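You operate a simulated robot arm through the tools that you are given. There is no shell and no other tool.

You are at the controls of a simulated robot arm. One attempt, no reset.

JOB
Crank the stained layer off the blue-ended package onto the grey tube.
Fine: leader on the green pad; other hand clear of the spindle; stop when the stain is gone; brake on again.

It is judged by the outcome, as a careful person would: the job done as asked, and still so three seconds after it is handed in. It fails if anything else is knocked over, pushed out of place, dropped, spilled or broken.

ROBOT AND FRAMES
A 7-joint arm with a two-finger parallel gripper, fixed in place. Base frame: the origin is at the foot of the arm, x ahead of it, y to its left, z up; the work surface is at about z = 0.82. Lengths are in m, angles in rad, forces in N, time in s.
Its first joint turns from -2.601 to 2.601 rad. Payload 3.43 kg.
The TCP is the grasp point between the finger pads, 0.03 m short of the fingertips. In the tool frame z runs along the fingers and y along their closing line. The gripper opens to 0.094 m. The fingers are 0.028 m wide and 0.01 m thick; the gripper's body (0.05 by 0.096 m) begins 0.055 m behind the TCP.
Orientation is told as [roll, pitch, yaw] about the base's x, y, z axes, in that order, counted from this pose: with the fingers straight down and closing along the base's y, the tool's x points along the base's -x, its y along +y and its z along -z.

CONTROLS
- The arm moves only by the tool servo_tool. Its argument "motion" is a list of rows, each an object of numbers (a shift or turn left out is 0, a gripper value left out holds the last): "dx", "dy", "dz": the shift along the base's x, y, z in cm; "wx", "wy", "wz": the turn, a rotation vector about the base's x, y, z in rad; "jaw": the closure, from 0 (fully open) to 1 (shut). In form: [{"dx": .., "dy": .., "dz": .., "wx": .., "wy": .., "wz": .., "jaw": ..}, ...]. A call has 1 to 20 rows; each row shifts and turns the commanded pose from where the row before left it. A row lasts 0.2 s, in which the tool goes at most 0.05 m and 0.15 rad; a call with a longer step from one row to the next is refused whole, and so is a gripper value outside its range. A pose out of reach is approached as far as the arm can. The call stops where the force on the tool passes 40 N (or 10 N more than at its start, if that is more) or the arm is blocked; 0.2 s more then pass. Each finger travels about 0.045 m/s and halts on what it meets, pressing with about 25 N; the grip force reading is that of the motor and also rises with nothing between the fingers. The clock runs only during rows and for 0.2 s after the last one: add rows that do not move to give the fingers time. The reply holds the time, the measured pose of the TCP, the force on the tool along the base axes, the opening and the grip force, in the units named above and with some noise, with the torque about the TCP (base axes, N m) and any sound that the robot's microphone picked up.
- Cameras (640 x 400 px; columns grow to the right, rows downward): "scene" is fixed at [0.0477, 0.6498, 1.5682]; the picture's right is [-0.90, -0.44, 0.00], its down [-0.16, 0.33, -0.93] and it looks along [0.41, -0.84, -0.37] (base axes); focal length 365 px, centre (320, 200). "wrist" rides on the gripper at [0.076, 0.014, -0.102] in the tool frame; the picture's right is [-0.18, 0.98, 0.00], its down [-0.75, -0.14, -0.64] and it looks along [-0.63, -0.12, 0.77] (tool axes); focal length 243 px, centre (320, 200). There is no depth. A picture from a camera that has moved, and an enlarged one, comes with that camera's place and axes in the base frame and with its lens.
- capture(camera): a new picture of that camera. No time passes.
- enlarge(camera, box): a new picture of the part [left, top, right, bottom] of that camera's present view, enlarged. No time passes.
- sign_off(): hands the job in; it is judged then, once.

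Places have to be worked out from the pictures, the camera data and where the tool is seen. Open the gripper and draw the arm clear of the work before you hand the job in, unless the task says otherwise.

The tools are called after "Request:" as a command line: name --argument value ..., lists and objects as JSON in quotes. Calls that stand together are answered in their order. servo_tool: Moves the arm, as the interface text tells. Its arguments: {"type":"object","properties":{"motion":{"type":"array"}},"required":["motion"]} The other tools are called the same way: capture (camera) takes a picture; enlarge (camera, box) takes an enlarged picture of a part of a camera's view; sign_off () hands the job in.

At the start:

```text
clock: 0.0
eef_pos: [0.3534, -0.7406, 1.155]
ee_rot: [0.0, 0.0, 0.0]
wrist_force: [-0.6, -0.2, -0.6]
wrist_torque: [-0.04, 0.0, 0.01]
opening: 0.0938
gripper_force: 0.2
```

scene: 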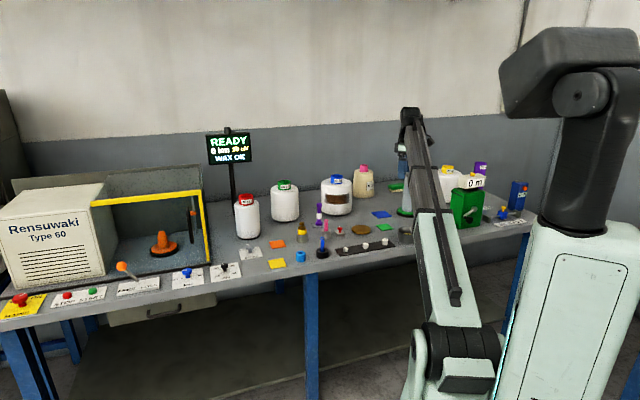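
wrist: 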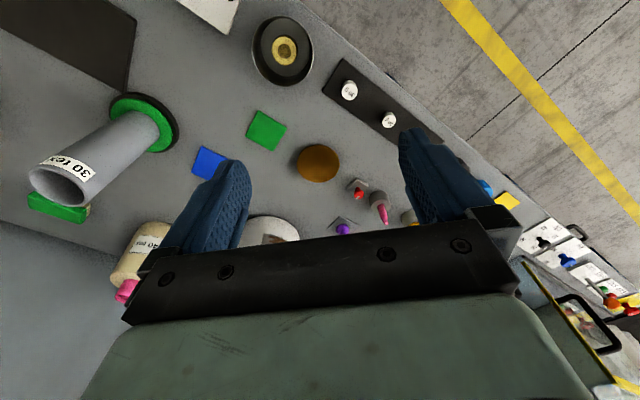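

I start by looking closely at the bench from both cameras before moving anything.

Request:
enlarge --camera "scene" --box '[220, 140, 400, 280]'

Request:
enlarge --camera "scene" --box '[370, 140, 550, 260]'

Request:
enlarge --camera "scene" --box '[0, 120, 300, 320]'

Request:
enlarge --camera "wrist" --box '[0, 0, 320, 300]'

Request:
enlarge --camera "wrist" --box '[230, 40, 640, 390]'

```text
2.86 times, centred on (310, 210) of scene
camera zoom: at [0.0477, 0.6498, 1.5682], right [-0.9, -0.44, 0.0], down [-0.16, 0.33, -0.93], along [0.41, -0.84, -0.37], focal length 1043 px, centre (349, 171)
```

zoom: 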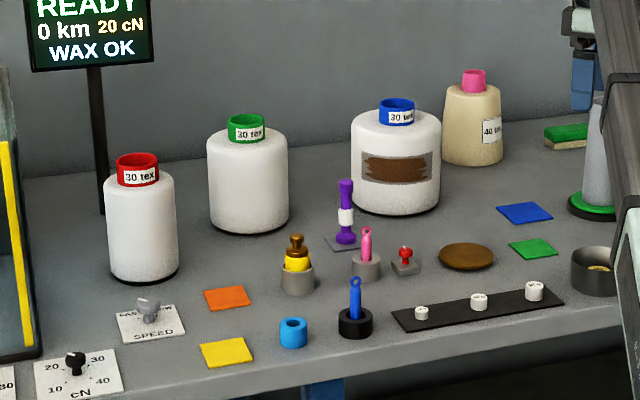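

```text
3.33 times, centred on (460, 200) of scene
camera zoom: at [0.0477, 0.6498, 1.5682], right [-0.9, -0.44, 0.0], down [-0.16, 0.33, -0.93], along [0.41, -0.84, -0.37], focal length 1217 px, centre (-147, 200)
```

zoom: 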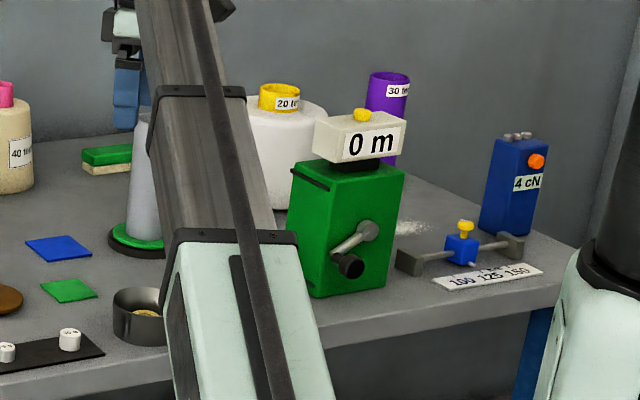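

```text
2.00 times, centred on (150, 220) of scene
camera zoom: at [0.0477, 0.6498, 1.5682], right [-0.9, -0.44, 0.0], down [-0.16, 0.33, -0.93], along [0.41, -0.84, -0.37], focal length 730 px, centre (660, 160)
```

zoom: 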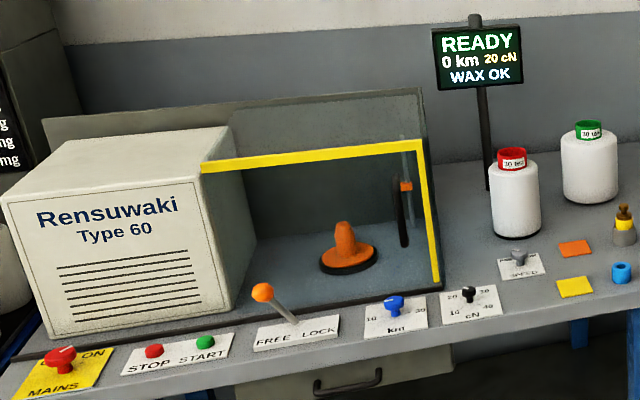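

```text
1.33 times, centred on (160, 150) of wrist
camera zoom: at [0.2773, -0.7269, 1.2586], right [0.18, 0.98, 0.0], down [0.75, -0.14, 0.64], along [0.63, -0.12, -0.77], focal length 324 px, centre (533, 267)
```

zoom: 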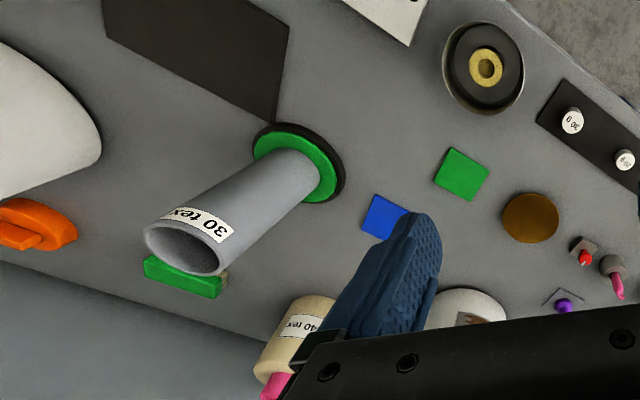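

```text
1.14 times, centred on (435, 215) of wrist
camera zoom: at [0.2773, -0.7269, 1.2586], right [0.18, 0.98, 0.0], down [0.75, -0.14, 0.64], along [0.63, -0.12, -0.77], focal length 277 px, centre (189, 183)
```

zoom: 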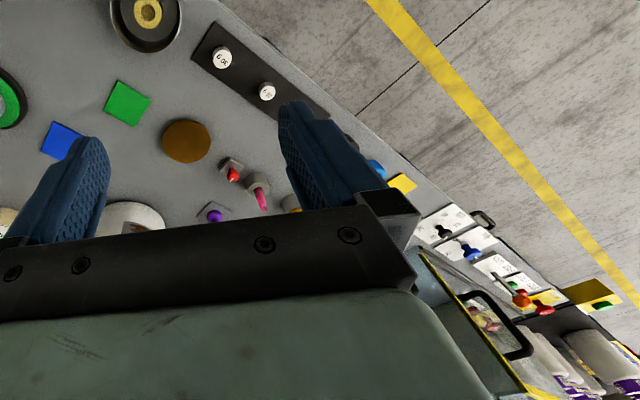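

The bench layout is roughly clear, but the crank box and the spindle are partly hidden by the arm. I raise and yaw the gripper in free air so the wrist camera looks out across the bench.

Request:
servo_tool --motion '[{"dz": 1.5, "dy": 1, "wz": -0.14}, {"dz": 1.5, "dy": 1, "wz": -0.14}, {"dz": 1.5, "dy": 1, "wz": -0.14}, {"dz": 1.5, "dy": 1, "wz": -0.14}, {"dz": 1.5, "dy": 1, "wz": -0.14}, {"dz": 1.5, "dy": 1, "wz": -0.14}, {"dz": 1.5, "dy": 1, "wz": -0.14}, {"dz": 1.5, "dy": 1, "wz": -0.14}, {"dz": 1.5, "dy": 1, "wz": -0.14}, {"dz": 1.5, "dy": 1, "wz": -0.14}, {"wz": -0.17}, {"wz": 0}]'

```text
refused: row 11 steps farther than a row can; nothing moved
```

The last turn row was over the limit, so I resend the same motion with smaller turns.

Request:
servo_tool --motion '[{"dz": 1.5, "dy": 1, "wz": -0.14}, {"dz": 1.5, "dy": 1, "wz": -0.14}, {"dz": 1.5, "dy": 1, "wz": -0.14}, {"dz": 1.5, "dy": 1, "wz": -0.14}, {"dz": 1.5, "dy": 1, "wz": -0.14}, {"dz": 1.5, "dy": 1, "wz": -0.14}, {"dz": 1.5, "dy": 1, "wz": -0.14}, {"dz": 1.5, "dy": 1, "wz": -0.14}, {"dz": 1.5, "dy": 1, "wz": -0.14}, {"dz": 1.5, "dy": 1, "wz": -0.14}, {"wz": -0.085}, {"wz": -0.085}, {"wz": 0}]'

Request:
capture --camera "wrist"

Request:
capture --camera "scene"

```text
clock: 1.1
eef_pos: [0.3616, -0.7172, 1.1821]
ee_rot: [-0.016, -0.024, -0.551]
wrist_force: [-0.6, -1.2, -1.5]
wrist_torque: [0.01, -0.1, 0.09]
opening: 0.0939
gripper_force: 0.2
out of reach, approached as far as the arm can: row 2, 3, 4, 5
stopped in row 5: the force on the tool passed its limit at 59 N (the readings are from after the stop); the commanded pose is now the measured one
```

```text
taken
camera wrist: at [0.3023, -0.6639, 1.2834], right [0.67, 0.74, -0.01], down [0.56, -0.5, 0.66], along [0.48, -0.45, -0.75], focal length 243 px, centre (320, 200)
```

wrist: 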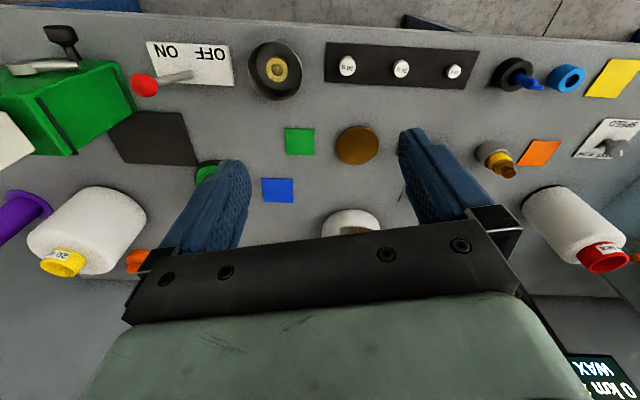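

```text
taken
```

scene: 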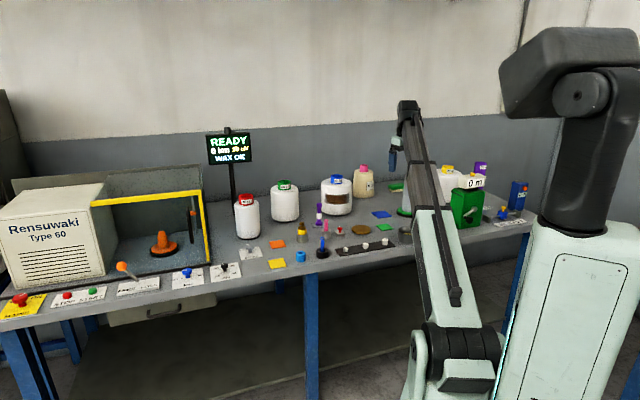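

The move stopped early, near some joint limit judging by the "out of reach" rows. A lever with an ON/OFF plate is now visible, so I enlarge that area.

Request:
enlarge --camera "wrist" --box '[0, 10, 320, 210]'

Request:
enlarge --camera "wrist" --box '[320, 10, 640, 210]'

Request:
enlarge --camera "scene" --box '[360, 130, 560, 255]'

```text
2.00 times, centred on (160, 110) of wrist
camera zoom: at [0.3023, -0.6639, 1.2834], right [0.67, 0.74, -0.01], down [0.56, -0.5, 0.66], along [0.48, -0.45, -0.75], focal length 485 px, centre (640, 380)
```

zoom: 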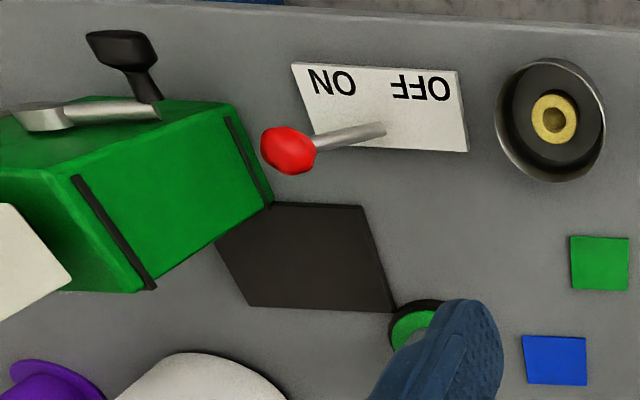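

```text
2.00 times, centred on (480, 110) of wrist
camera zoom: at [0.3023, -0.6639, 1.2834], right [0.67, 0.74, -0.01], down [0.56, -0.5, 0.66], along [0.48, -0.45, -0.75], focal length 485 px, centre (0, 380)
```

zoom: 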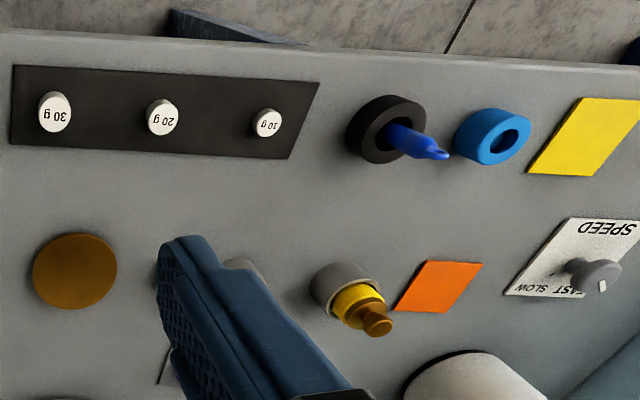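

```text
3.20 times, centred on (460, 192) of scene
camera zoom: at [0.0477, 0.6498, 1.5682], right [-0.9, -0.44, 0.0], down [-0.16, 0.33, -0.93], along [0.41, -0.84, -0.37], focal length 1168 px, centre (-128, 224)
```

zoom: 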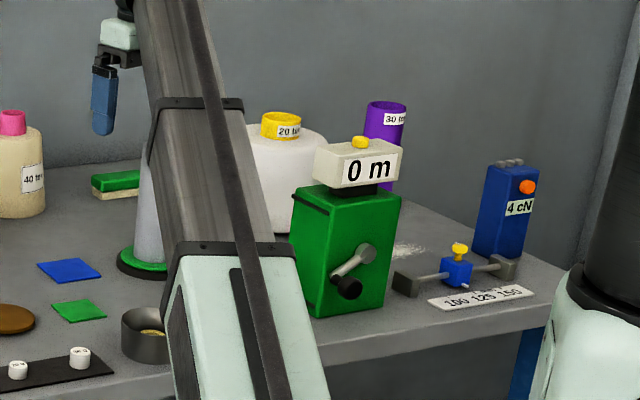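

The ON/OFF lever (the brake) sits near [0.22,-0.90], in front of the grey tube near [0.40,-1.09]. I test small separate motions to learn what limited the last call.

Request:
servo_tool --motion '[{"dz": 1.5}, {"dz": 1.5}, {"dz": 1.5}, {}]'

```text
clock: 1.6
eef_pos: [0.3623, -0.7202, 1.2021]
ee_rot: [-0.025, -0.039, -0.55]
wrist_force: [4.9, -7.0, -12.6]
wrist_torque: [0.02, -0.04, 0.07]
opening: 0.0943
gripper_force: 0.1
out of reach, approached as far as the arm can: row 2
stopped in row 2: the force on the tool passed its limit at 42 N (the readings are from after the stop); the commanded pose is now the measured one
```

Straight up is blocked here. I try drawing the arm a little toward the base instead, watching the force.

Request:
servo_tool --motion '[{"dz": -1.0}, {"dz": -1.0}, {"dx": -0.5, "dy": 1.0}, {"dx": -0.5, "dy": 1.0}, {"dx": -0.5, "dy": 1.0}, {"dx": -0.5, "dy": 1.0}, {}]'

Request:
capture --camera "scene"

```text
clock: 3.2
eef_pos: [0.3437, -0.6805, 1.1825]
ee_rot: [-0.026, -0.041, -0.552]
wrist_force: [11.1, -15.6, -32.1]
wrist_torque: [-0.24, -0.55, 0.23]
opening: 0.0942
gripper_force: 0.0
```

```text
taken
```

scene: 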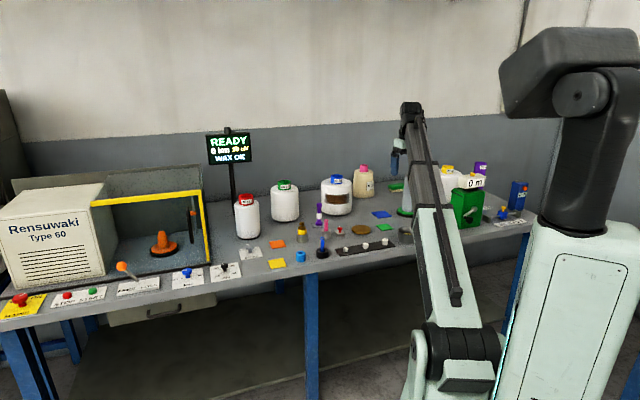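

The force reading of -32 N in z suggests the wrist is against a limit or touching itself. I back off downward and outward and read the force again.

Request:
servo_tool --motion '[{"dz": -1.0}, {"dz": -1.0}, {"dz": -1.0}, {"dz": -1.0}, {}, {}]'

```text
clock: 4.6
eef_pos: [0.3419, -0.6795, 1.142]
ee_rot: [-0.022, -0.036, -0.551]
wrist_force: [-1.1, 0.0, 0.5]
wrist_torque: [0.0, -0.03, 0.01]
opening: 0.0941
gripper_force: 0.1
```

Force is back to near zero at z = 1.142, so that was just an upper reach limit. I stay below it, turn the wrist to face the bench squarely and look again.

Request:
servo_tool --motion '[{"dz": -0.5, "wz": -0.08, "wx": 0.01, "wy": 0.015}, {"dz": -0.5, "wz": -0.08, "wx": 0.01, "wy": 0.015}, {"wz": -0.08}, {}, {}]'

Request:
capture --camera "wrist"

```text
clock: 5.8
eef_pos: [0.3417, -0.6795, 1.1323]
ee_rot: [-0.026, -0.001, -0.793]
wrist_force: [1.5, -0.6, -2.2]
wrist_torque: [-0.17, 0.12, -0.13]
opening: 0.094
gripper_force: 0.1
```

```text
taken
camera wrist: at [0.3001, -0.615, 1.2349], right [0.83, 0.56, -0.02], down [0.44, -0.62, 0.65], along [0.35, -0.55, -0.76], focal length 243 px, centre (320, 200)
```

wrist: 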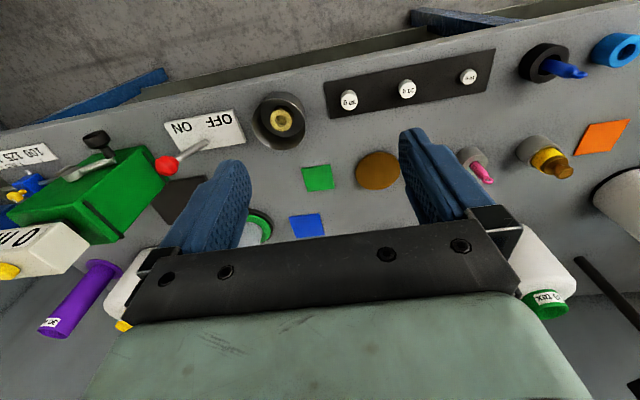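

The view to the tube is hidden by the gripper body, so I tilt the fingers outward by about 0.5 rad, which lets the camera look further across the bench.

Request:
servo_tool --motion '[{"wx": -0.08, "wy": -0.076}, {"wx": -0.08, "wy": -0.076}, {"wx": -0.08, "wy": -0.076}, {"wx": -0.08, "wy": -0.076}, {}, {}]'

Request:
capture --camera "wrist"

```text
clock: 7.2
eef_pos: [0.3424, -0.6799, 1.1329]
ee_rot: [-0.036, -0.443, -0.788]
wrist_force: [1.2, -0.3, 0.4]
wrist_torque: [0.0, -0.01, -0.01]
opening: 0.0941
gripper_force: 0.0
```

```text
taken
camera wrist: at [0.2755, -0.5889, 1.1922], right [0.82, 0.56, 0.05], down [0.2, -0.37, 0.91], along [0.53, -0.74, -0.42], focal length 243 px, centre (320, 200)
```

wrist: 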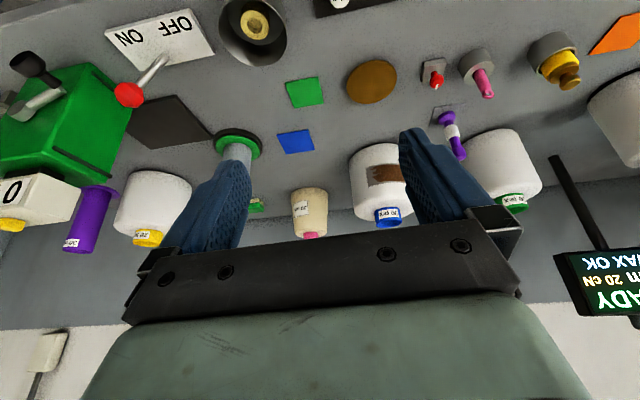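

Good view of the whole working end. I enlarge the pieces: crank and brake, the tube and pads, and the small fittings.

Request:
enlarge --camera "wrist" --box '[0, 0, 240, 150]'

Request:
enlarge --camera "wrist" --box '[180, 60, 420, 260]'

Request:
enlarge --camera "wrist" --box '[400, 20, 640, 220]'

Request:
enlarge --camera "wrist" --box '[210, 0, 330, 75]'

```text
2.67 times, centred on (120, 75) of wrist
camera zoom: at [0.2755, -0.5889, 1.1922], right [0.82, 0.56, 0.05], down [0.2, -0.37, 0.91], along [0.53, -0.74, -0.42], focal length 647 px, centre (853, 533)
```

zoom: 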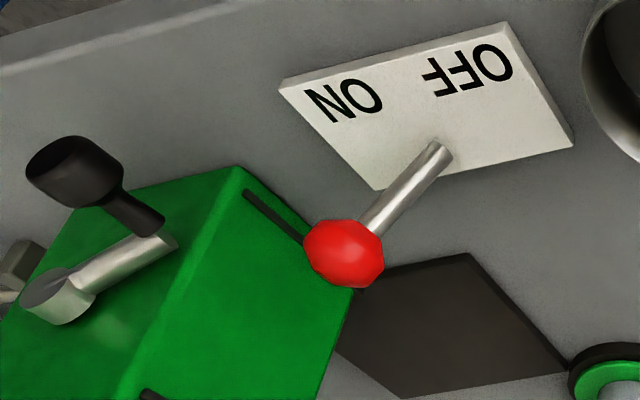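

```text
2.00 times, centred on (300, 160) of wrist
camera zoom: at [0.2755, -0.5889, 1.1922], right [0.82, 0.56, 0.05], down [0.2, -0.37, 0.91], along [0.53, -0.74, -0.42], focal length 485 px, centre (360, 280)
```

zoom: 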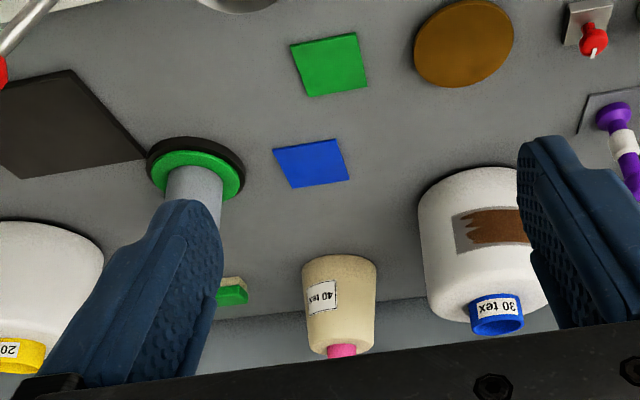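

```text
2.00 times, centred on (520, 120) of wrist
camera zoom: at [0.2755, -0.5889, 1.1922], right [0.82, 0.56, 0.05], down [0.2, -0.37, 0.91], along [0.53, -0.74, -0.42], focal length 485 px, centre (-80, 360)
```

zoom: 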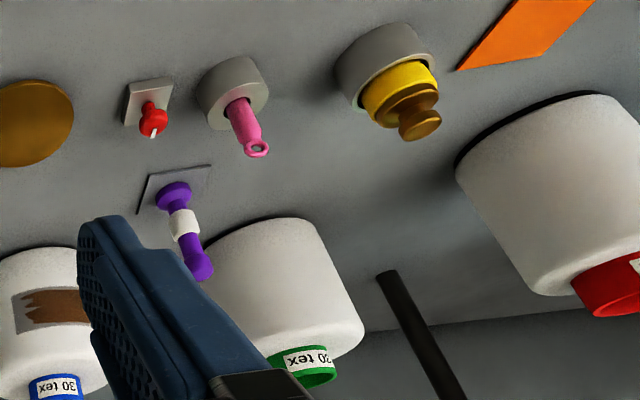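

```text
5.33 times, centred on (270, 38) of wrist
camera zoom: at [0.2755, -0.5889, 1.1922], right [0.82, 0.56, 0.05], down [0.2, -0.37, 0.91], along [0.53, -0.74, -0.42], focal length 1294 px, centre (587, 1067)
```

zoom: 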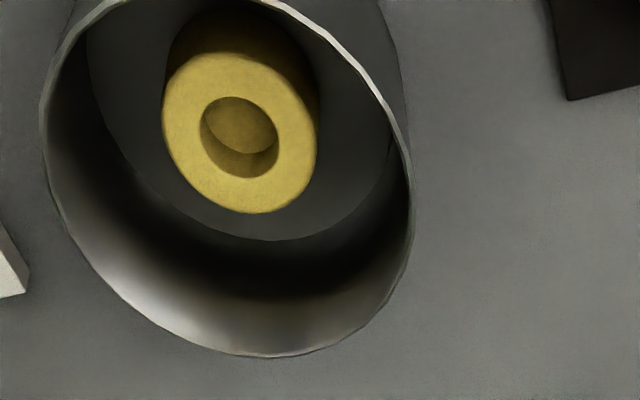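

The cups hold small coloured handles (blue, pink, yellow-brown), which could be yarn leaders matching the package end colours. I zoom in at high magnification to see what they are and whether any yarn is visible.

Request:
enlarge --camera "scene" --box '[290, 215, 370, 265]'

Request:
enlarge --camera "scene" --box '[310, 165, 390, 215]'

Request:
enlarge --camera "scene" --box '[360, 170, 440, 220]'

Request:
enlarge --camera "scene" --box '[440, 160, 540, 235]'

Request:
enlarge --camera "wrist" --box '[340, 130, 430, 240]'

Request:
enlarge --camera "wrist" --box '[410, 50, 510, 110]'

```text
8.00 times, centred on (330, 240) of scene
camera zoom: at [0.0477, 0.6498, 1.5682], right [-0.9, -0.44, 0.0], down [-0.16, 0.33, -0.93], along [0.41, -0.84, -0.37], focal length 2920 px, centre (240, -120)
```

zoom: 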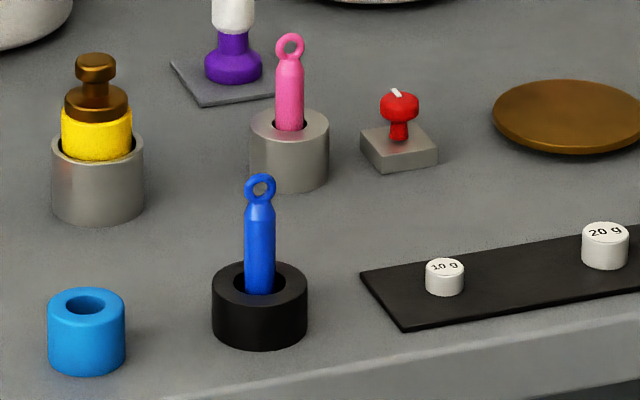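

```text
8.00 times, centred on (350, 190) of scene
camera zoom: at [0.0477, 0.6498, 1.5682], right [-0.9, -0.44, 0.0], down [-0.16, 0.33, -0.93], along [0.41, -0.84, -0.37], focal length 2920 px, centre (80, 280)
```

zoom: 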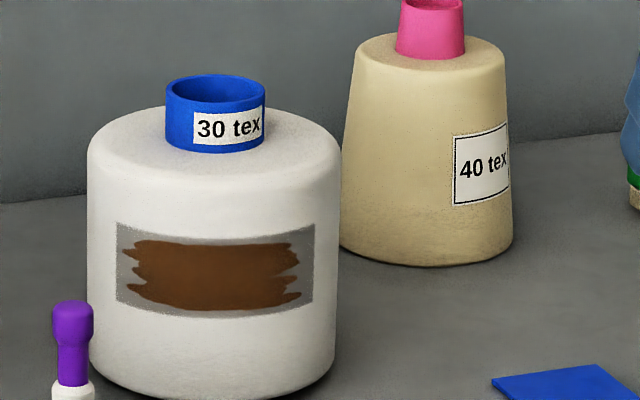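

```text
8.00 times, centred on (400, 195) of scene
camera zoom: at [0.0477, 0.6498, 1.5682], right [-0.9, -0.44, 0.0], down [-0.16, 0.33, -0.93], along [0.41, -0.84, -0.37], focal length 2920 px, centre (-320, 240)
```

zoom: 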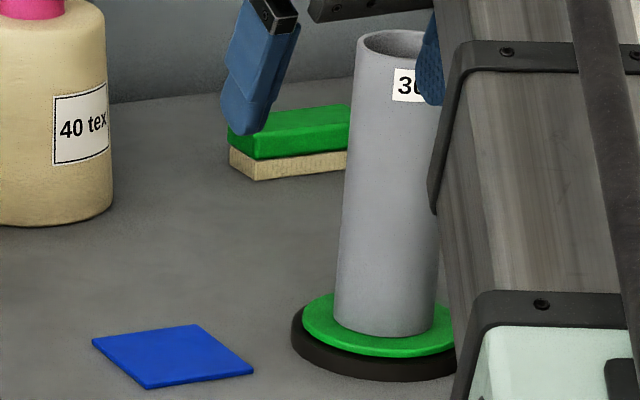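

```text
5.33 times, centred on (490, 198) of scene
camera zoom: at [0.0477, 0.6498, 1.5682], right [-0.9, -0.44, 0.0], down [-0.16, 0.33, -0.93], along [0.41, -0.84, -0.37], focal length 1947 px, centre (-587, 213)
```

zoom: 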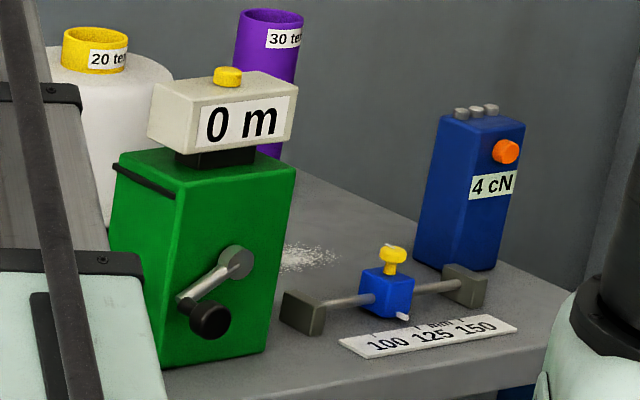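

```text
3.64 times, centred on (385, 185) of wrist
camera zoom: at [0.2755, -0.5889, 1.1922], right [0.82, 0.56, 0.05], down [0.2, -0.37, 0.91], along [0.53, -0.74, -0.42], focal length 882 px, centre (84, 254)
```

zoom: 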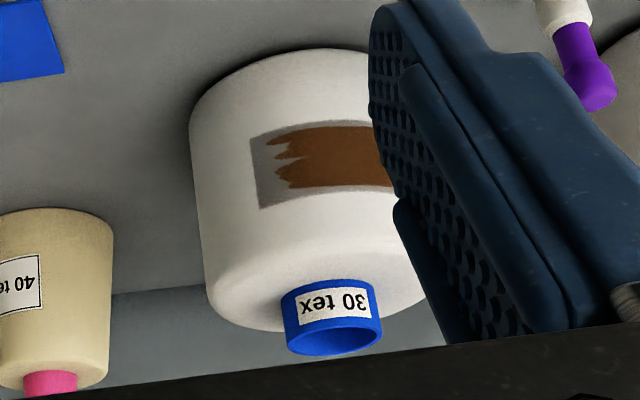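

```text
6.40 times, centred on (460, 80) of wrist
camera zoom: at [0.2755, -0.5889, 1.1922], right [0.82, 0.56, 0.05], down [0.2, -0.37, 0.91], along [0.53, -0.74, -0.42], focal length 1553 px, centre (-576, 968)
```

zoom: 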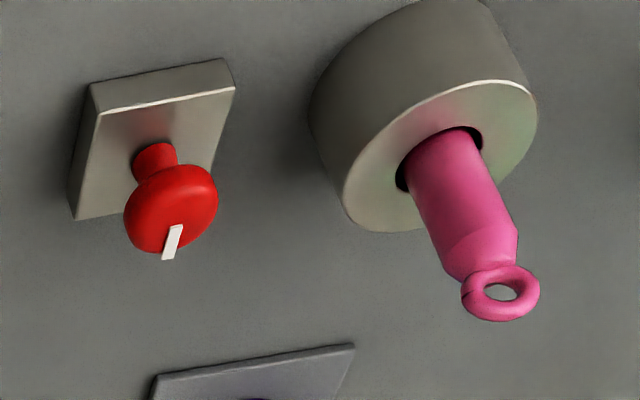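

The blue handle with an eye (near [0.595,-0.50], top about z = 0.90) matches the blue-ended package, so I take it as that package's leader; the flat green square is near [0.454,-0.866]. I level the tool and move to a look-down position short of the blue handle.

Request:
servo_tool --motion '[{"dz": -1, "wx": 0.0565, "wy": 0.048}, {"dx": 2.3, "dy": 1.6, "dz": -0.8, "wx": 0.0565, "wy": 0.048}, {"dx": 2.3, "dy": 1.6, "dz": -0.8, "wx": 0.0565, "wy": 0.048}, {"dx": 2.3, "dy": 1.6, "dz": -0.8, "wx": 0.0565, "wy": 0.048}, {"dx": 2.3, "dy": 1.6, "dz": -0.8, "wx": 0.0565, "wy": 0.048}, {"dx": 2.3, "dy": 1.6, "dz": -0.8, "wx": 0.0565, "wy": 0.048}, {"dx": 2.3, "dy": 1.6, "dz": -0.8}, {"dx": 2.3, "dy": 1.6}, {"dx": 2.3, "dy": 1.6}, {"dx": 2.3, "dy": 1.6}, {}, {}]'

Request:
capture --camera "wrist"

Request:
capture --camera "scene"

```text
clock: 9.8
eef_pos: [0.5496, -0.5353, 1.0729]
ee_rot: [-0.001, 0.003, -0.796]
wrist_force: [0.0, 0.0, 0.2]
wrist_torque: [-0.02, 0.01, 0.02]
opening: 0.094
gripper_force: 0.1
```

```text
taken
camera wrist: at [0.5066, -0.4728, 1.1766], right [0.83, 0.56, 0.0], down [0.43, -0.64, 0.64], along [0.36, -0.53, -0.77], focal length 243 px, centre (320, 200)
```

wrist: 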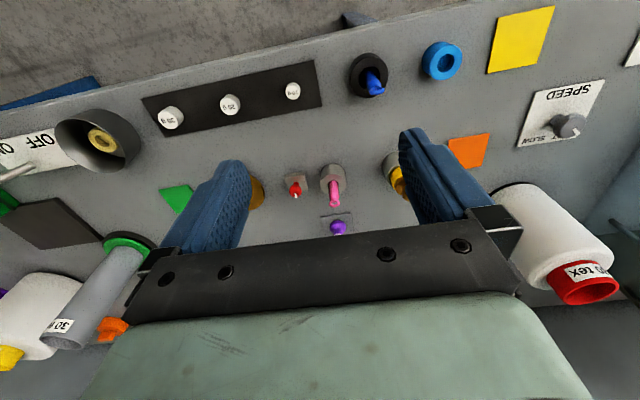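

```text
taken
```

scene: 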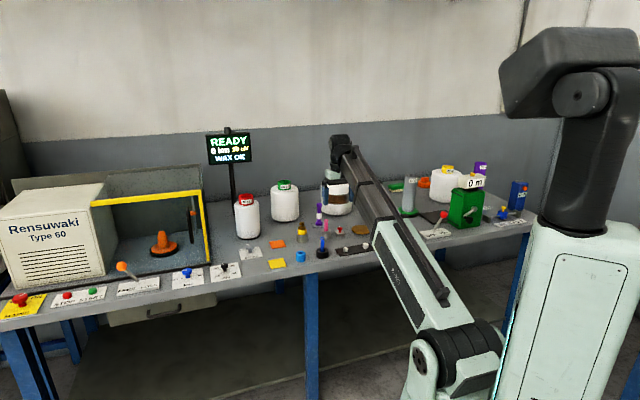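

The arm is now out of the way of the spindle area in the scene view, so I zoom in on the tube, brake and crank, and on the blue handle from the wrist.

Request:
enlarge --camera "scene" --box '[380, 160, 520, 245]'

Request:
enlarge --camera "wrist" --box '[330, 30, 490, 130]'

Request:
enlarge --camera "wrist" --box '[0, 90, 260, 370]'

```text
4.57 times, centred on (450, 202) of scene
camera zoom: at [0.0477, 0.6498, 1.5682], right [-0.9, -0.44, 0.0], down [-0.16, 0.33, -0.93], along [0.41, -0.84, -0.37], focal length 1668 px, centre (-274, 189)
```

zoom: 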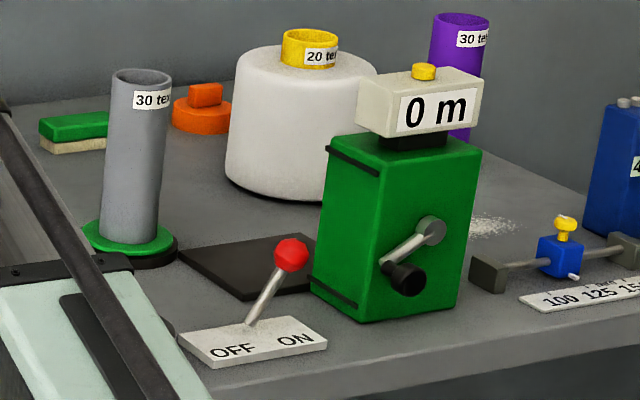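

```text
4.00 times, centred on (410, 80) of wrist
camera zoom: at [0.5066, -0.4728, 1.1766], right [0.83, 0.56, 0.0], down [0.43, -0.64, 0.64], along [0.36, -0.53, -0.77], focal length 970 px, centre (-40, 680)
```

zoom: 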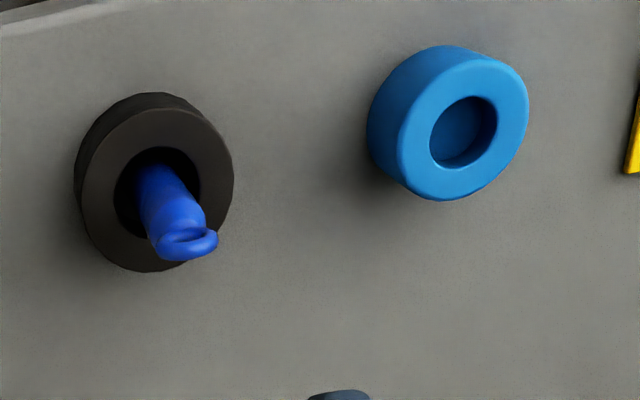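

```text
1.43 times, centred on (130, 230) of wrist
camera zoom: at [0.5066, -0.4728, 1.1766], right [0.83, 0.56, 0.0], down [0.43, -0.64, 0.64], along [0.36, -0.53, -0.77], focal length 347 px, centre (591, 157)
```

zoom: 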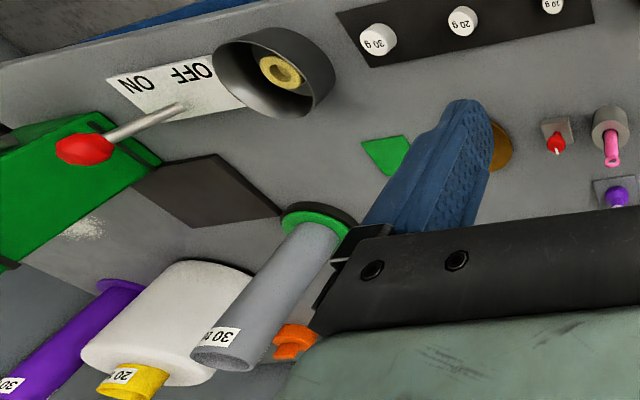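

The lever clearly leans to ON, and the blue handle stands upright at about [0.599,-0.500]. I move over it, half close the fingers, and descend part-way to check alignment.

Request:
servo_tool --motion '[{"dx": 2.4, "dy": 1.75, "jaw": 0.4}, {"dx": 2.45, "dy": 1.75, "jaw": 0.4}, {"dz": -2.0}, {"dz": -2.5}, {"dz": -2.5}, {"dz": -2.5}, {"dz": -2.5}, {}, {}]'

Request:
capture --camera "wrist"

Request:
enlarge --camera "scene" --box '[280, 200, 380, 270]'

```text
clock: 11.8
eef_pos: [0.5981, -0.5017, 0.9541]
ee_rot: [-0.002, 0.002, -0.796]
wrist_force: [-0.2, 1.2, 0.0]
wrist_torque: [0.01, 0.02, -0.01]
opening: 0.0565
gripper_force: 0.0
```

```text
taken
camera wrist: at [0.5551, -0.4376, 1.0571], right [0.83, 0.56, 0.0], down [0.43, -0.64, 0.64], along [0.36, -0.53, -0.77], focal length 243 px, centre (320, 200)
```

wrist: 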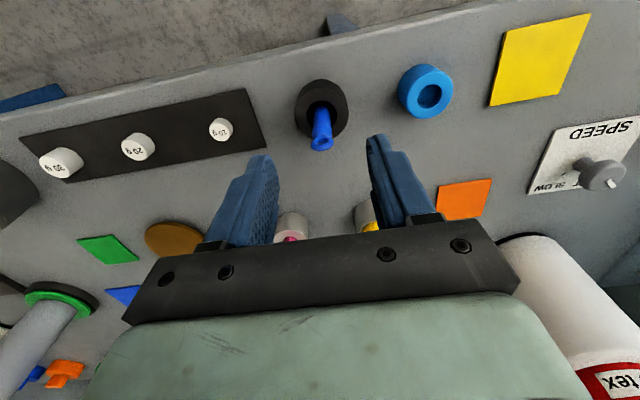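

```text
5.71 times, centred on (330, 235) of scene
camera zoom: at [0.0477, 0.6498, 1.5682], right [-0.9, -0.44, 0.0], down [-0.16, 0.33, -0.93], along [0.41, -0.84, -0.37], focal length 2086 px, centre (263, 0)
```

zoom: 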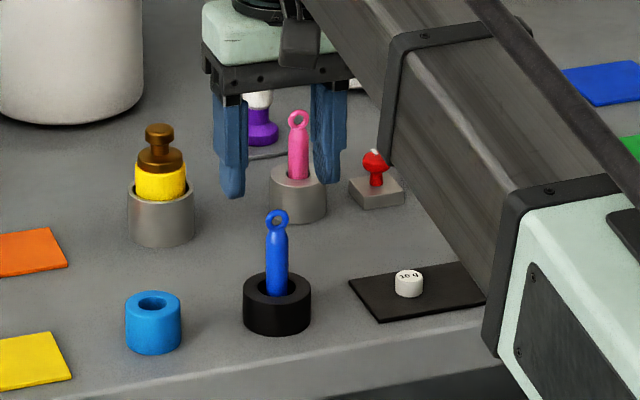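

The handle's eye shows at (322,140), where the tool axis should pass, so alignment is good. I descend to z ≈ 0.885 (fingertips just above the cup rim) and close.

Request:
servo_tool --motion '[{"dz": -2.0}, {"dz": -2.0}, {"dz": -1.5}, {"dz": -1.3}, {}, {"jaw": 1.0}, {}, {}, {}, {}]'

Request:
enlarge --camera "scene" --box '[280, 200, 380, 270]'

```text
clock: 14.0
eef_pos: [0.5975, -0.5007, 0.8867]
ee_rot: [-0.003, 0.001, -0.796]
wrist_force: [0.7, -0.5, -0.4]
wrist_torque: [0.05, -0.06, 0.01]
opening: 0.0147
gripper_force: 25.4
```

```text
5.71 times, centred on (330, 235) of scene
camera zoom: at [0.0477, 0.6498, 1.5682], right [-0.9, -0.44, 0.0], down [-0.16, 0.33, -0.93], along [0.41, -0.84, -0.37], focal length 2086 px, centre (263, 0)
```

zoom: 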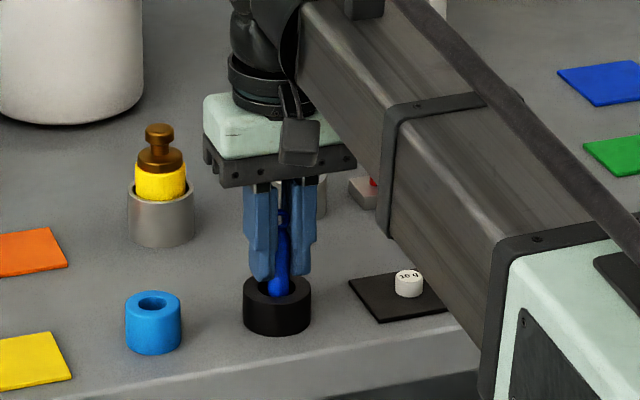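

It's gripped at an opening of 14.7 mm. I lift straight up slowly, watching for the cup coming along.

Request:
servo_tool --motion '[{"dz": 1.0}, {"dz": 1.5}, {"dz": 2.0}, {"dz": 2.0}, {"dz": 2.5}, {"dz": 2.5}, {}, {}]'

Request:
enlarge --camera "scene" --box '[280, 170, 380, 270]'

Request:
capture --camera "wrist"

```text
clock: 15.8
eef_pos: [0.5983, -0.5011, 1.0013]
ee_rot: [-0.001, 0.002, -0.797]
wrist_force: [-0.2, 0.0, -1.5]
wrist_torque: [-0.01, -0.05, 0.02]
opening: 0.0146
gripper_force: 25.5
```

```text
4.00 times, centred on (330, 220) of scene
camera zoom: at [0.0477, 0.6498, 1.5682], right [-0.9, -0.44, 0.0], down [-0.16, 0.33, -0.93], along [0.41, -0.84, -0.37], focal length 1460 px, centre (280, 120)
```

zoom: 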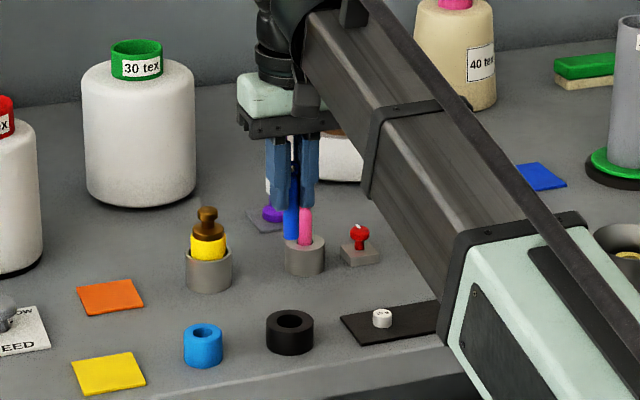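

```text
taken
camera wrist: at [0.5551, -0.4379, 1.1044], right [0.83, 0.56, 0.0], down [0.43, -0.64, 0.64], along [0.36, -0.53, -0.77], focal length 243 px, centre (320, 200)
```

wrist: 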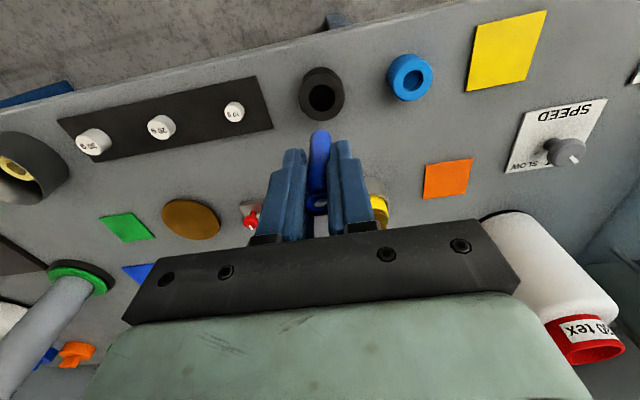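

The handle came out cleanly and the cup stayed. I look closely at the lower end of the handle to decide how to set it down.

Request:
enlarge --camera "wrist" --box '[270, 110, 370, 220]'

Request:
enlarge --camera "scene" --box '[305, 195, 345, 245]'

```text
3.64 times, centred on (320, 165) of wrist
camera zoom: at [0.5551, -0.4379, 1.1044], right [0.83, 0.56, 0.0], down [0.43, -0.64, 0.64], along [0.36, -0.53, -0.77], focal length 882 px, centre (320, 327)
```

zoom: 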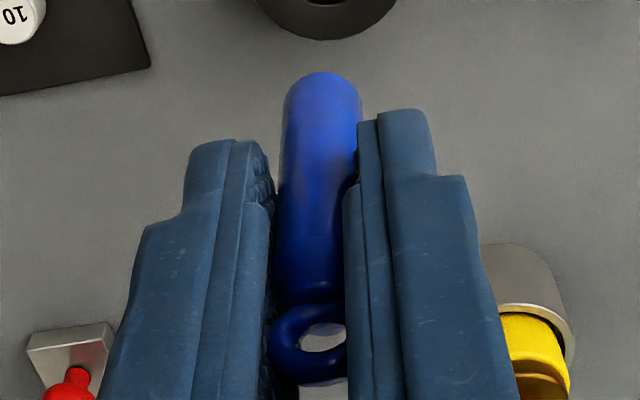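

```text
8.00 times, centred on (325, 220) of scene
camera zoom: at [0.0477, 0.6498, 1.5682], right [-0.9, -0.44, 0.0], down [-0.16, 0.33, -0.93], along [0.41, -0.84, -0.37], focal length 2920 px, centre (280, 40)
```

zoom: 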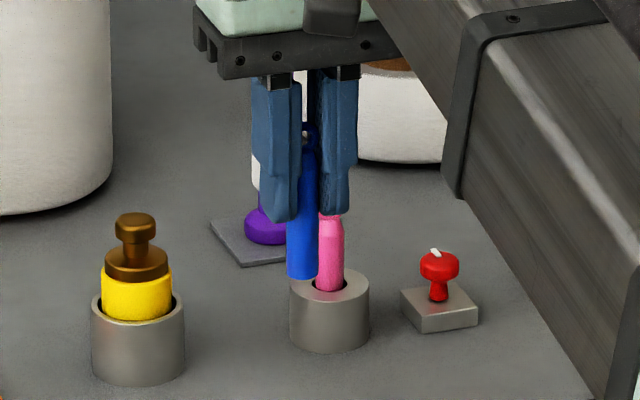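

The lower end is a flat cylinder, so I'll stand it on the green pad and release gently. I carry it toward the pad at z ≈ 0.98, well above the weights, disc and tin.

Request:
servo_tool --motion '[{"dx": -1.1, "dy": -2.7, "dz": -0.2}, {"dx": -1.1, "dy": -2.7, "dz": -0.2}, {"dx": -1.1, "dy": -2.7, "dz": -0.2}, {"dx": -1.1, "dy": -2.7, "dz": -0.2}, {"dx": -1.1, "dy": -2.7, "dz": -0.2}, {"dx": -1.1, "dy": -2.7, "dz": -0.2}, {"dx": -1.1, "dy": -2.7, "dz": -0.2}, {"dx": -1.1, "dy": -2.7, "dz": -0.2}, {"dx": -1.1, "dy": -2.7, "dz": -0.2}, {"dx": -1.1, "dy": -2.7, "dz": -0.2}, {"dx": -1.1, "dy": -2.7}, {"dx": -1.1, "dy": -2.7}, {}, {}]'

Request:
capture --camera "wrist"

Request:
capture --camera "scene"

```text
clock: 18.8
eef_pos: [0.4652, -0.8244, 0.9804]
ee_rot: [0.0, 0.001, -0.797]
wrist_force: [-0.2, 0.4, -0.7]
wrist_torque: [0.01, -0.03, -0.03]
opening: 0.015
gripper_force: 25.1
```

```text
taken
camera wrist: at [0.4225, -0.7619, 1.0843], right [0.83, 0.56, 0.0], down [0.43, -0.64, 0.64], along [0.36, -0.53, -0.77], focal length 243 px, centre (320, 200)
```

wrist: 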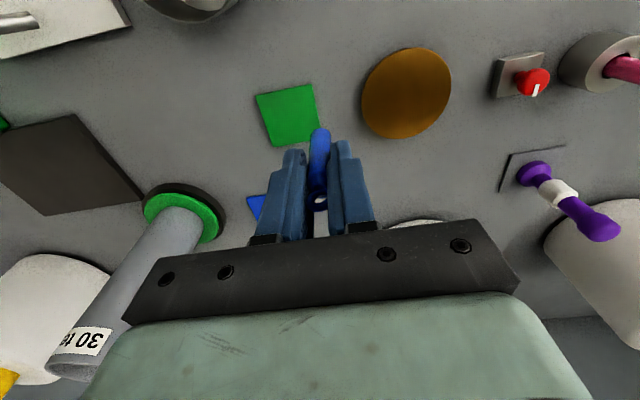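

```text
taken
```

scene: 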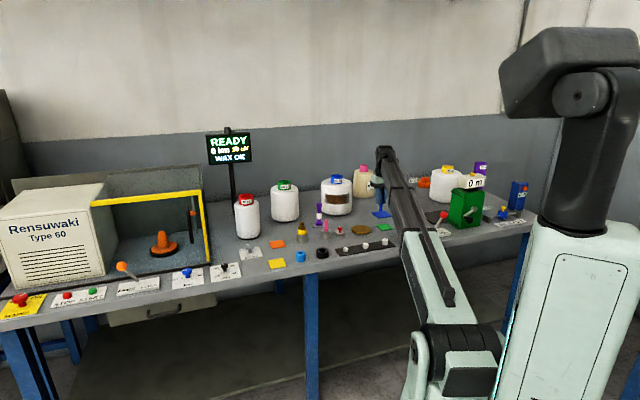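

The pad centre computes to about [0.453,-0.863]. I move over it and begin to descend, stopping well above contact to check.

Request:
servo_tool --motion '[{"dx": -0.6, "dy": -1.8}, {"dx": -0.7, "dy": -1.9}, {"dz": -1.5}, {"dz": -1.5}, {"dz": -1.5}, {"dz": -1.5}, {}, {}]'

Request:
capture --camera "wrist"

Request:
enlarge --camera "scene" --box '[340, 150, 440, 250]'

```text
clock: 20.6
eef_pos: [0.4524, -0.8609, 0.9206]
ee_rot: [-0.003, 0.002, -0.796]
wrist_force: [-0.8, 0.4, -0.3]
wrist_torque: [0.02, 0.01, -0.04]
opening: 0.0151
gripper_force: 25.7
```

```text
taken
camera wrist: at [0.4095, -0.7985, 1.0252], right [0.83, 0.56, 0.0], down [0.43, -0.64, 0.64], along [0.36, -0.53, -0.77], focal length 243 px, centre (320, 200)
```

wrist: 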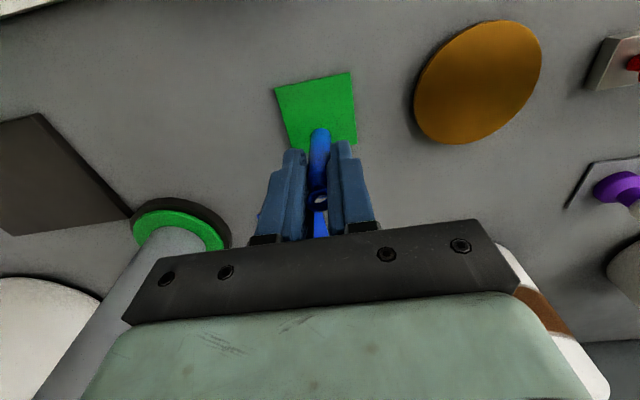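

```text
4.00 times, centred on (390, 200) of scene
camera zoom: at [0.0477, 0.6498, 1.5682], right [-0.9, -0.44, 0.0], down [-0.16, 0.33, -0.93], along [0.41, -0.84, -0.37], focal length 1460 px, centre (40, 200)
```

zoom: 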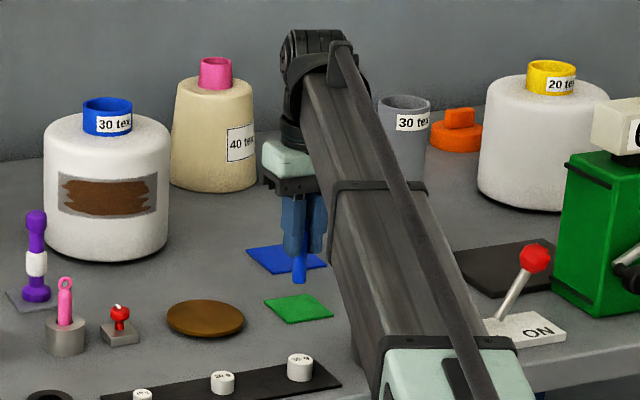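

Reach is fine and the handle is centred over the pad. I descend in small steps, watching the vertical force for contact.

Request:
servo_tool --motion '[{"dz": -1.0}, {"dz": -1.0}, {"dz": -0.4}, {"dz": -0.2}, {"dz": -0.2}, {}]'

Request:
enlarge --camera "scene" --box '[370, 180, 430, 240]'

```text
clock: 22.0
eef_pos: [0.4523, -0.8611, 0.8934]
ee_rot: [-0.004, 0.002, -0.795]
wrist_force: [0.0, 0.0, -0.5]
wrist_torque: [0.01, -0.02, -0.03]
opening: 0.0149
gripper_force: 25.1
```

```text
6.67 times, centred on (400, 210) of scene
camera zoom: at [0.0477, 0.6498, 1.5682], right [-0.9, -0.44, 0.0], down [-0.16, 0.33, -0.93], along [0.41, -0.84, -0.37], focal length 2433 px, centre (-213, 133)
```

zoom: 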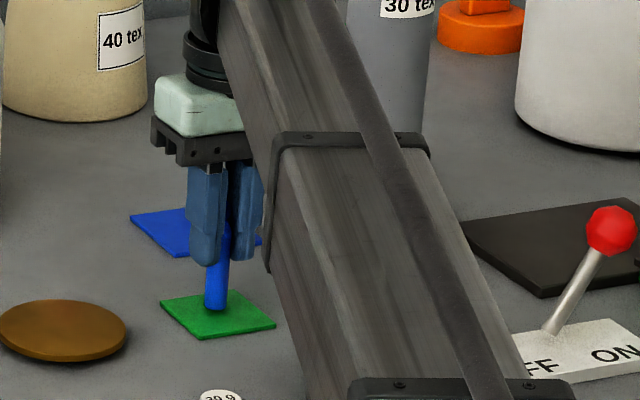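

Not touching yet. A few more 1–2 mm steps until the force shows contact.

Request:
servo_tool --motion '[{"dz": -0.15}, {}, {"dz": -0.15}, {}]'

```text
clock: 23.0
eef_pos: [0.452, -0.8623, 0.8909]
ee_rot: [-0.003, 0.001, -0.796]
wrist_force: [-0.4, 0.5, -0.6]
wrist_torque: [0.0, 0.0, 0.0]
opening: 0.0151
gripper_force: 25.1
```

Still no contact; I continue in the same way.

Request:
servo_tool --motion '[{"dz": -0.15}, {}, {"dz": -0.1}, {}]'

```text
clock: 24.0
eef_pos: [0.4524, -0.8621, 0.889]
ee_rot: [-0.001, 0.001, -0.795]
wrist_force: [1.6, -0.9, 16.1]
wrist_torque: [-0.12, -0.13, -0.01]
opening: 0.015
gripper_force: 25.0
```

Contact at about 16 N. I ease off a little so it rests lightly before release.

Request:
servo_tool --motion '[{"dz": 0.06}, {}]'

```text
clock: 24.6
eef_pos: [0.4522, -0.8618, 0.8898]
ee_rot: [-0.001, 0.003, -0.796]
wrist_force: [1.9, -1.9, 11.9]
wrist_torque: [-0.14, -0.14, 0.01]
opening: 0.0148
gripper_force: 25.3
```

Request:
servo_tool --motion '[{"dz": 0.12}, {}]'

```text
clock: 25.2
eef_pos: [0.4522, -0.862, 0.8889]
ee_rot: [-0.001, 0.002, -0.795]
wrist_force: [-0.2, -0.1, -0.5]
wrist_torque: [-0.02, -0.01, -0.01]
opening: 0.0148
gripper_force: 25.3
```

Force is near zero, so the handle is just resting. I release with a tiny, slow opening first and look whether it stands.

Request:
servo_tool --motion '[{"jaw": 0.85}, {"jaw": 0.84}, {"jaw": 0.83}, {"jaw": 0.82}, {"jaw": 0.81}, {"jaw": 0.8}, {"jaw": 0.79}, {"jaw": 0.78}, {"jaw": 0.77}, {}]'

Request:
enlarge --camera "wrist" --box '[250, 60, 400, 240]'

Request:
enlarge --camera "scene" --box '[370, 180, 430, 240]'

```text
clock: 27.4
eef_pos: [0.4525, -0.8618, 0.8894]
ee_rot: [-0.002, 0.002, -0.797]
wrist_force: [0.6, 0.6, 0.2]
wrist_torque: [-0.01, 0.01, -0.01]
opening: 0.0218
gripper_force: 0.0
```

```text
2.22 times, centred on (325, 150) of wrist
camera zoom: at [0.4093, -0.7988, 0.993], right [0.83, 0.56, 0.0], down [0.43, -0.64, 0.64], along [0.36, -0.53, -0.77], focal length 539 px, centre (309, 311)
```

zoom: 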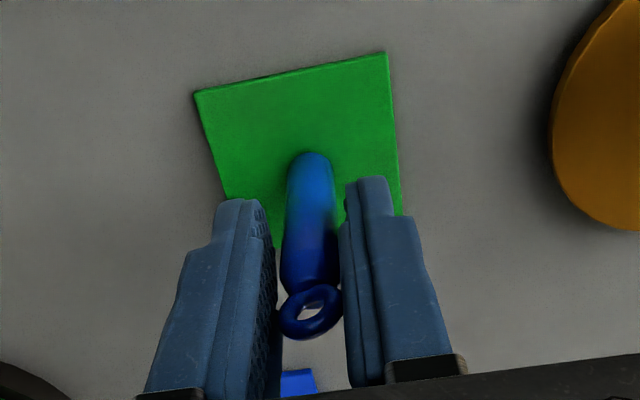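

```text
6.67 times, centred on (400, 210) of scene
camera zoom: at [0.0477, 0.6498, 1.5682], right [-0.9, -0.44, 0.0], down [-0.16, 0.33, -0.93], along [0.41, -0.84, -0.37], focal length 2433 px, centre (-213, 133)
```

zoom: 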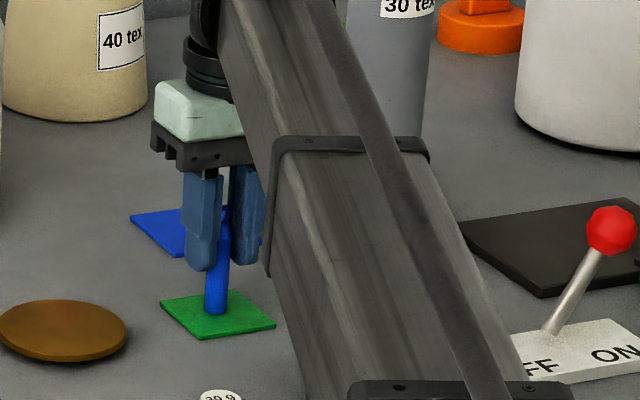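

It stands on its own inside the slightly open fingers. I open further slowly and then rise straight up.

Request:
servo_tool --motion '[{"jaw": 0.74}, {"jaw": 0.71}, {"jaw": 0.66}, {"jaw": 0.6}, {"jaw": 0.5}, {"jaw": 0.4}, {"jaw": 0.3}, {}, {}]'

Request:
enlarge --camera "wrist" --box '[230, 40, 430, 240]'

```text
clock: 29.4
eef_pos: [0.4533, -0.8609, 0.8893]
ee_rot: [-0.002, 0.002, -0.795]
wrist_force: [1.3, -0.5, 0.4]
wrist_torque: [0.03, 0.05, 0.0]
opening: 0.0657
gripper_force: 0.0
```

```text
2.00 times, centred on (330, 140) of wrist
camera zoom: at [0.4093, -0.7988, 0.993], right [0.83, 0.56, 0.0], down [0.43, -0.64, 0.64], along [0.36, -0.53, -0.77], focal length 485 px, centre (300, 320)
```

zoom: 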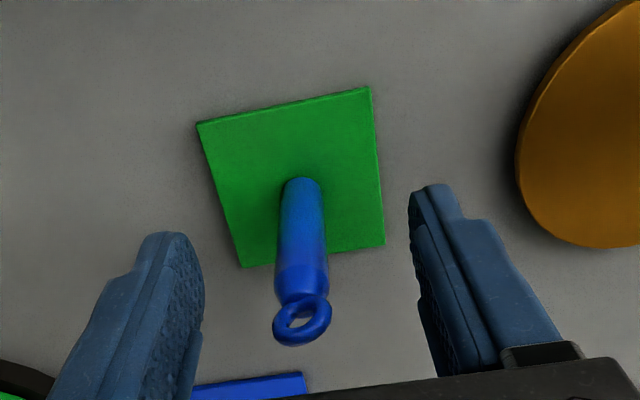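

The leader stands squarely on the green pad, clear of the fingers. I rise straight up well above it before moving away.

Request:
servo_tool --motion '[{"dz": 1.0}, {"dz": 2.0}, {"dz": 2.5}, {"dz": 2.5}, {"dz": 2.5}, {"dz": 2.0}, {}, {}]'

Request:
capture --camera "wrist"

```text
clock: 31.2
eef_pos: [0.4524, -0.8602, 1.0142]
ee_rot: [-0.002, 0.002, -0.796]
wrist_force: [0.3, -0.4, 0.2]
wrist_torque: [0.0, 0.01, -0.01]
opening: 0.066
gripper_force: 0.1
```

```text
taken
camera wrist: at [0.4098, -0.7982, 1.1182], right [0.83, 0.56, 0.0], down [0.43, -0.64, 0.64], along [0.36, -0.53, -0.77], focal length 243 px, centre (320, 200)
```

wrist: 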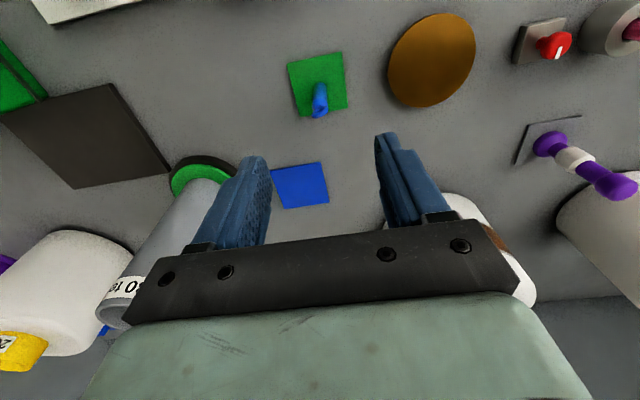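

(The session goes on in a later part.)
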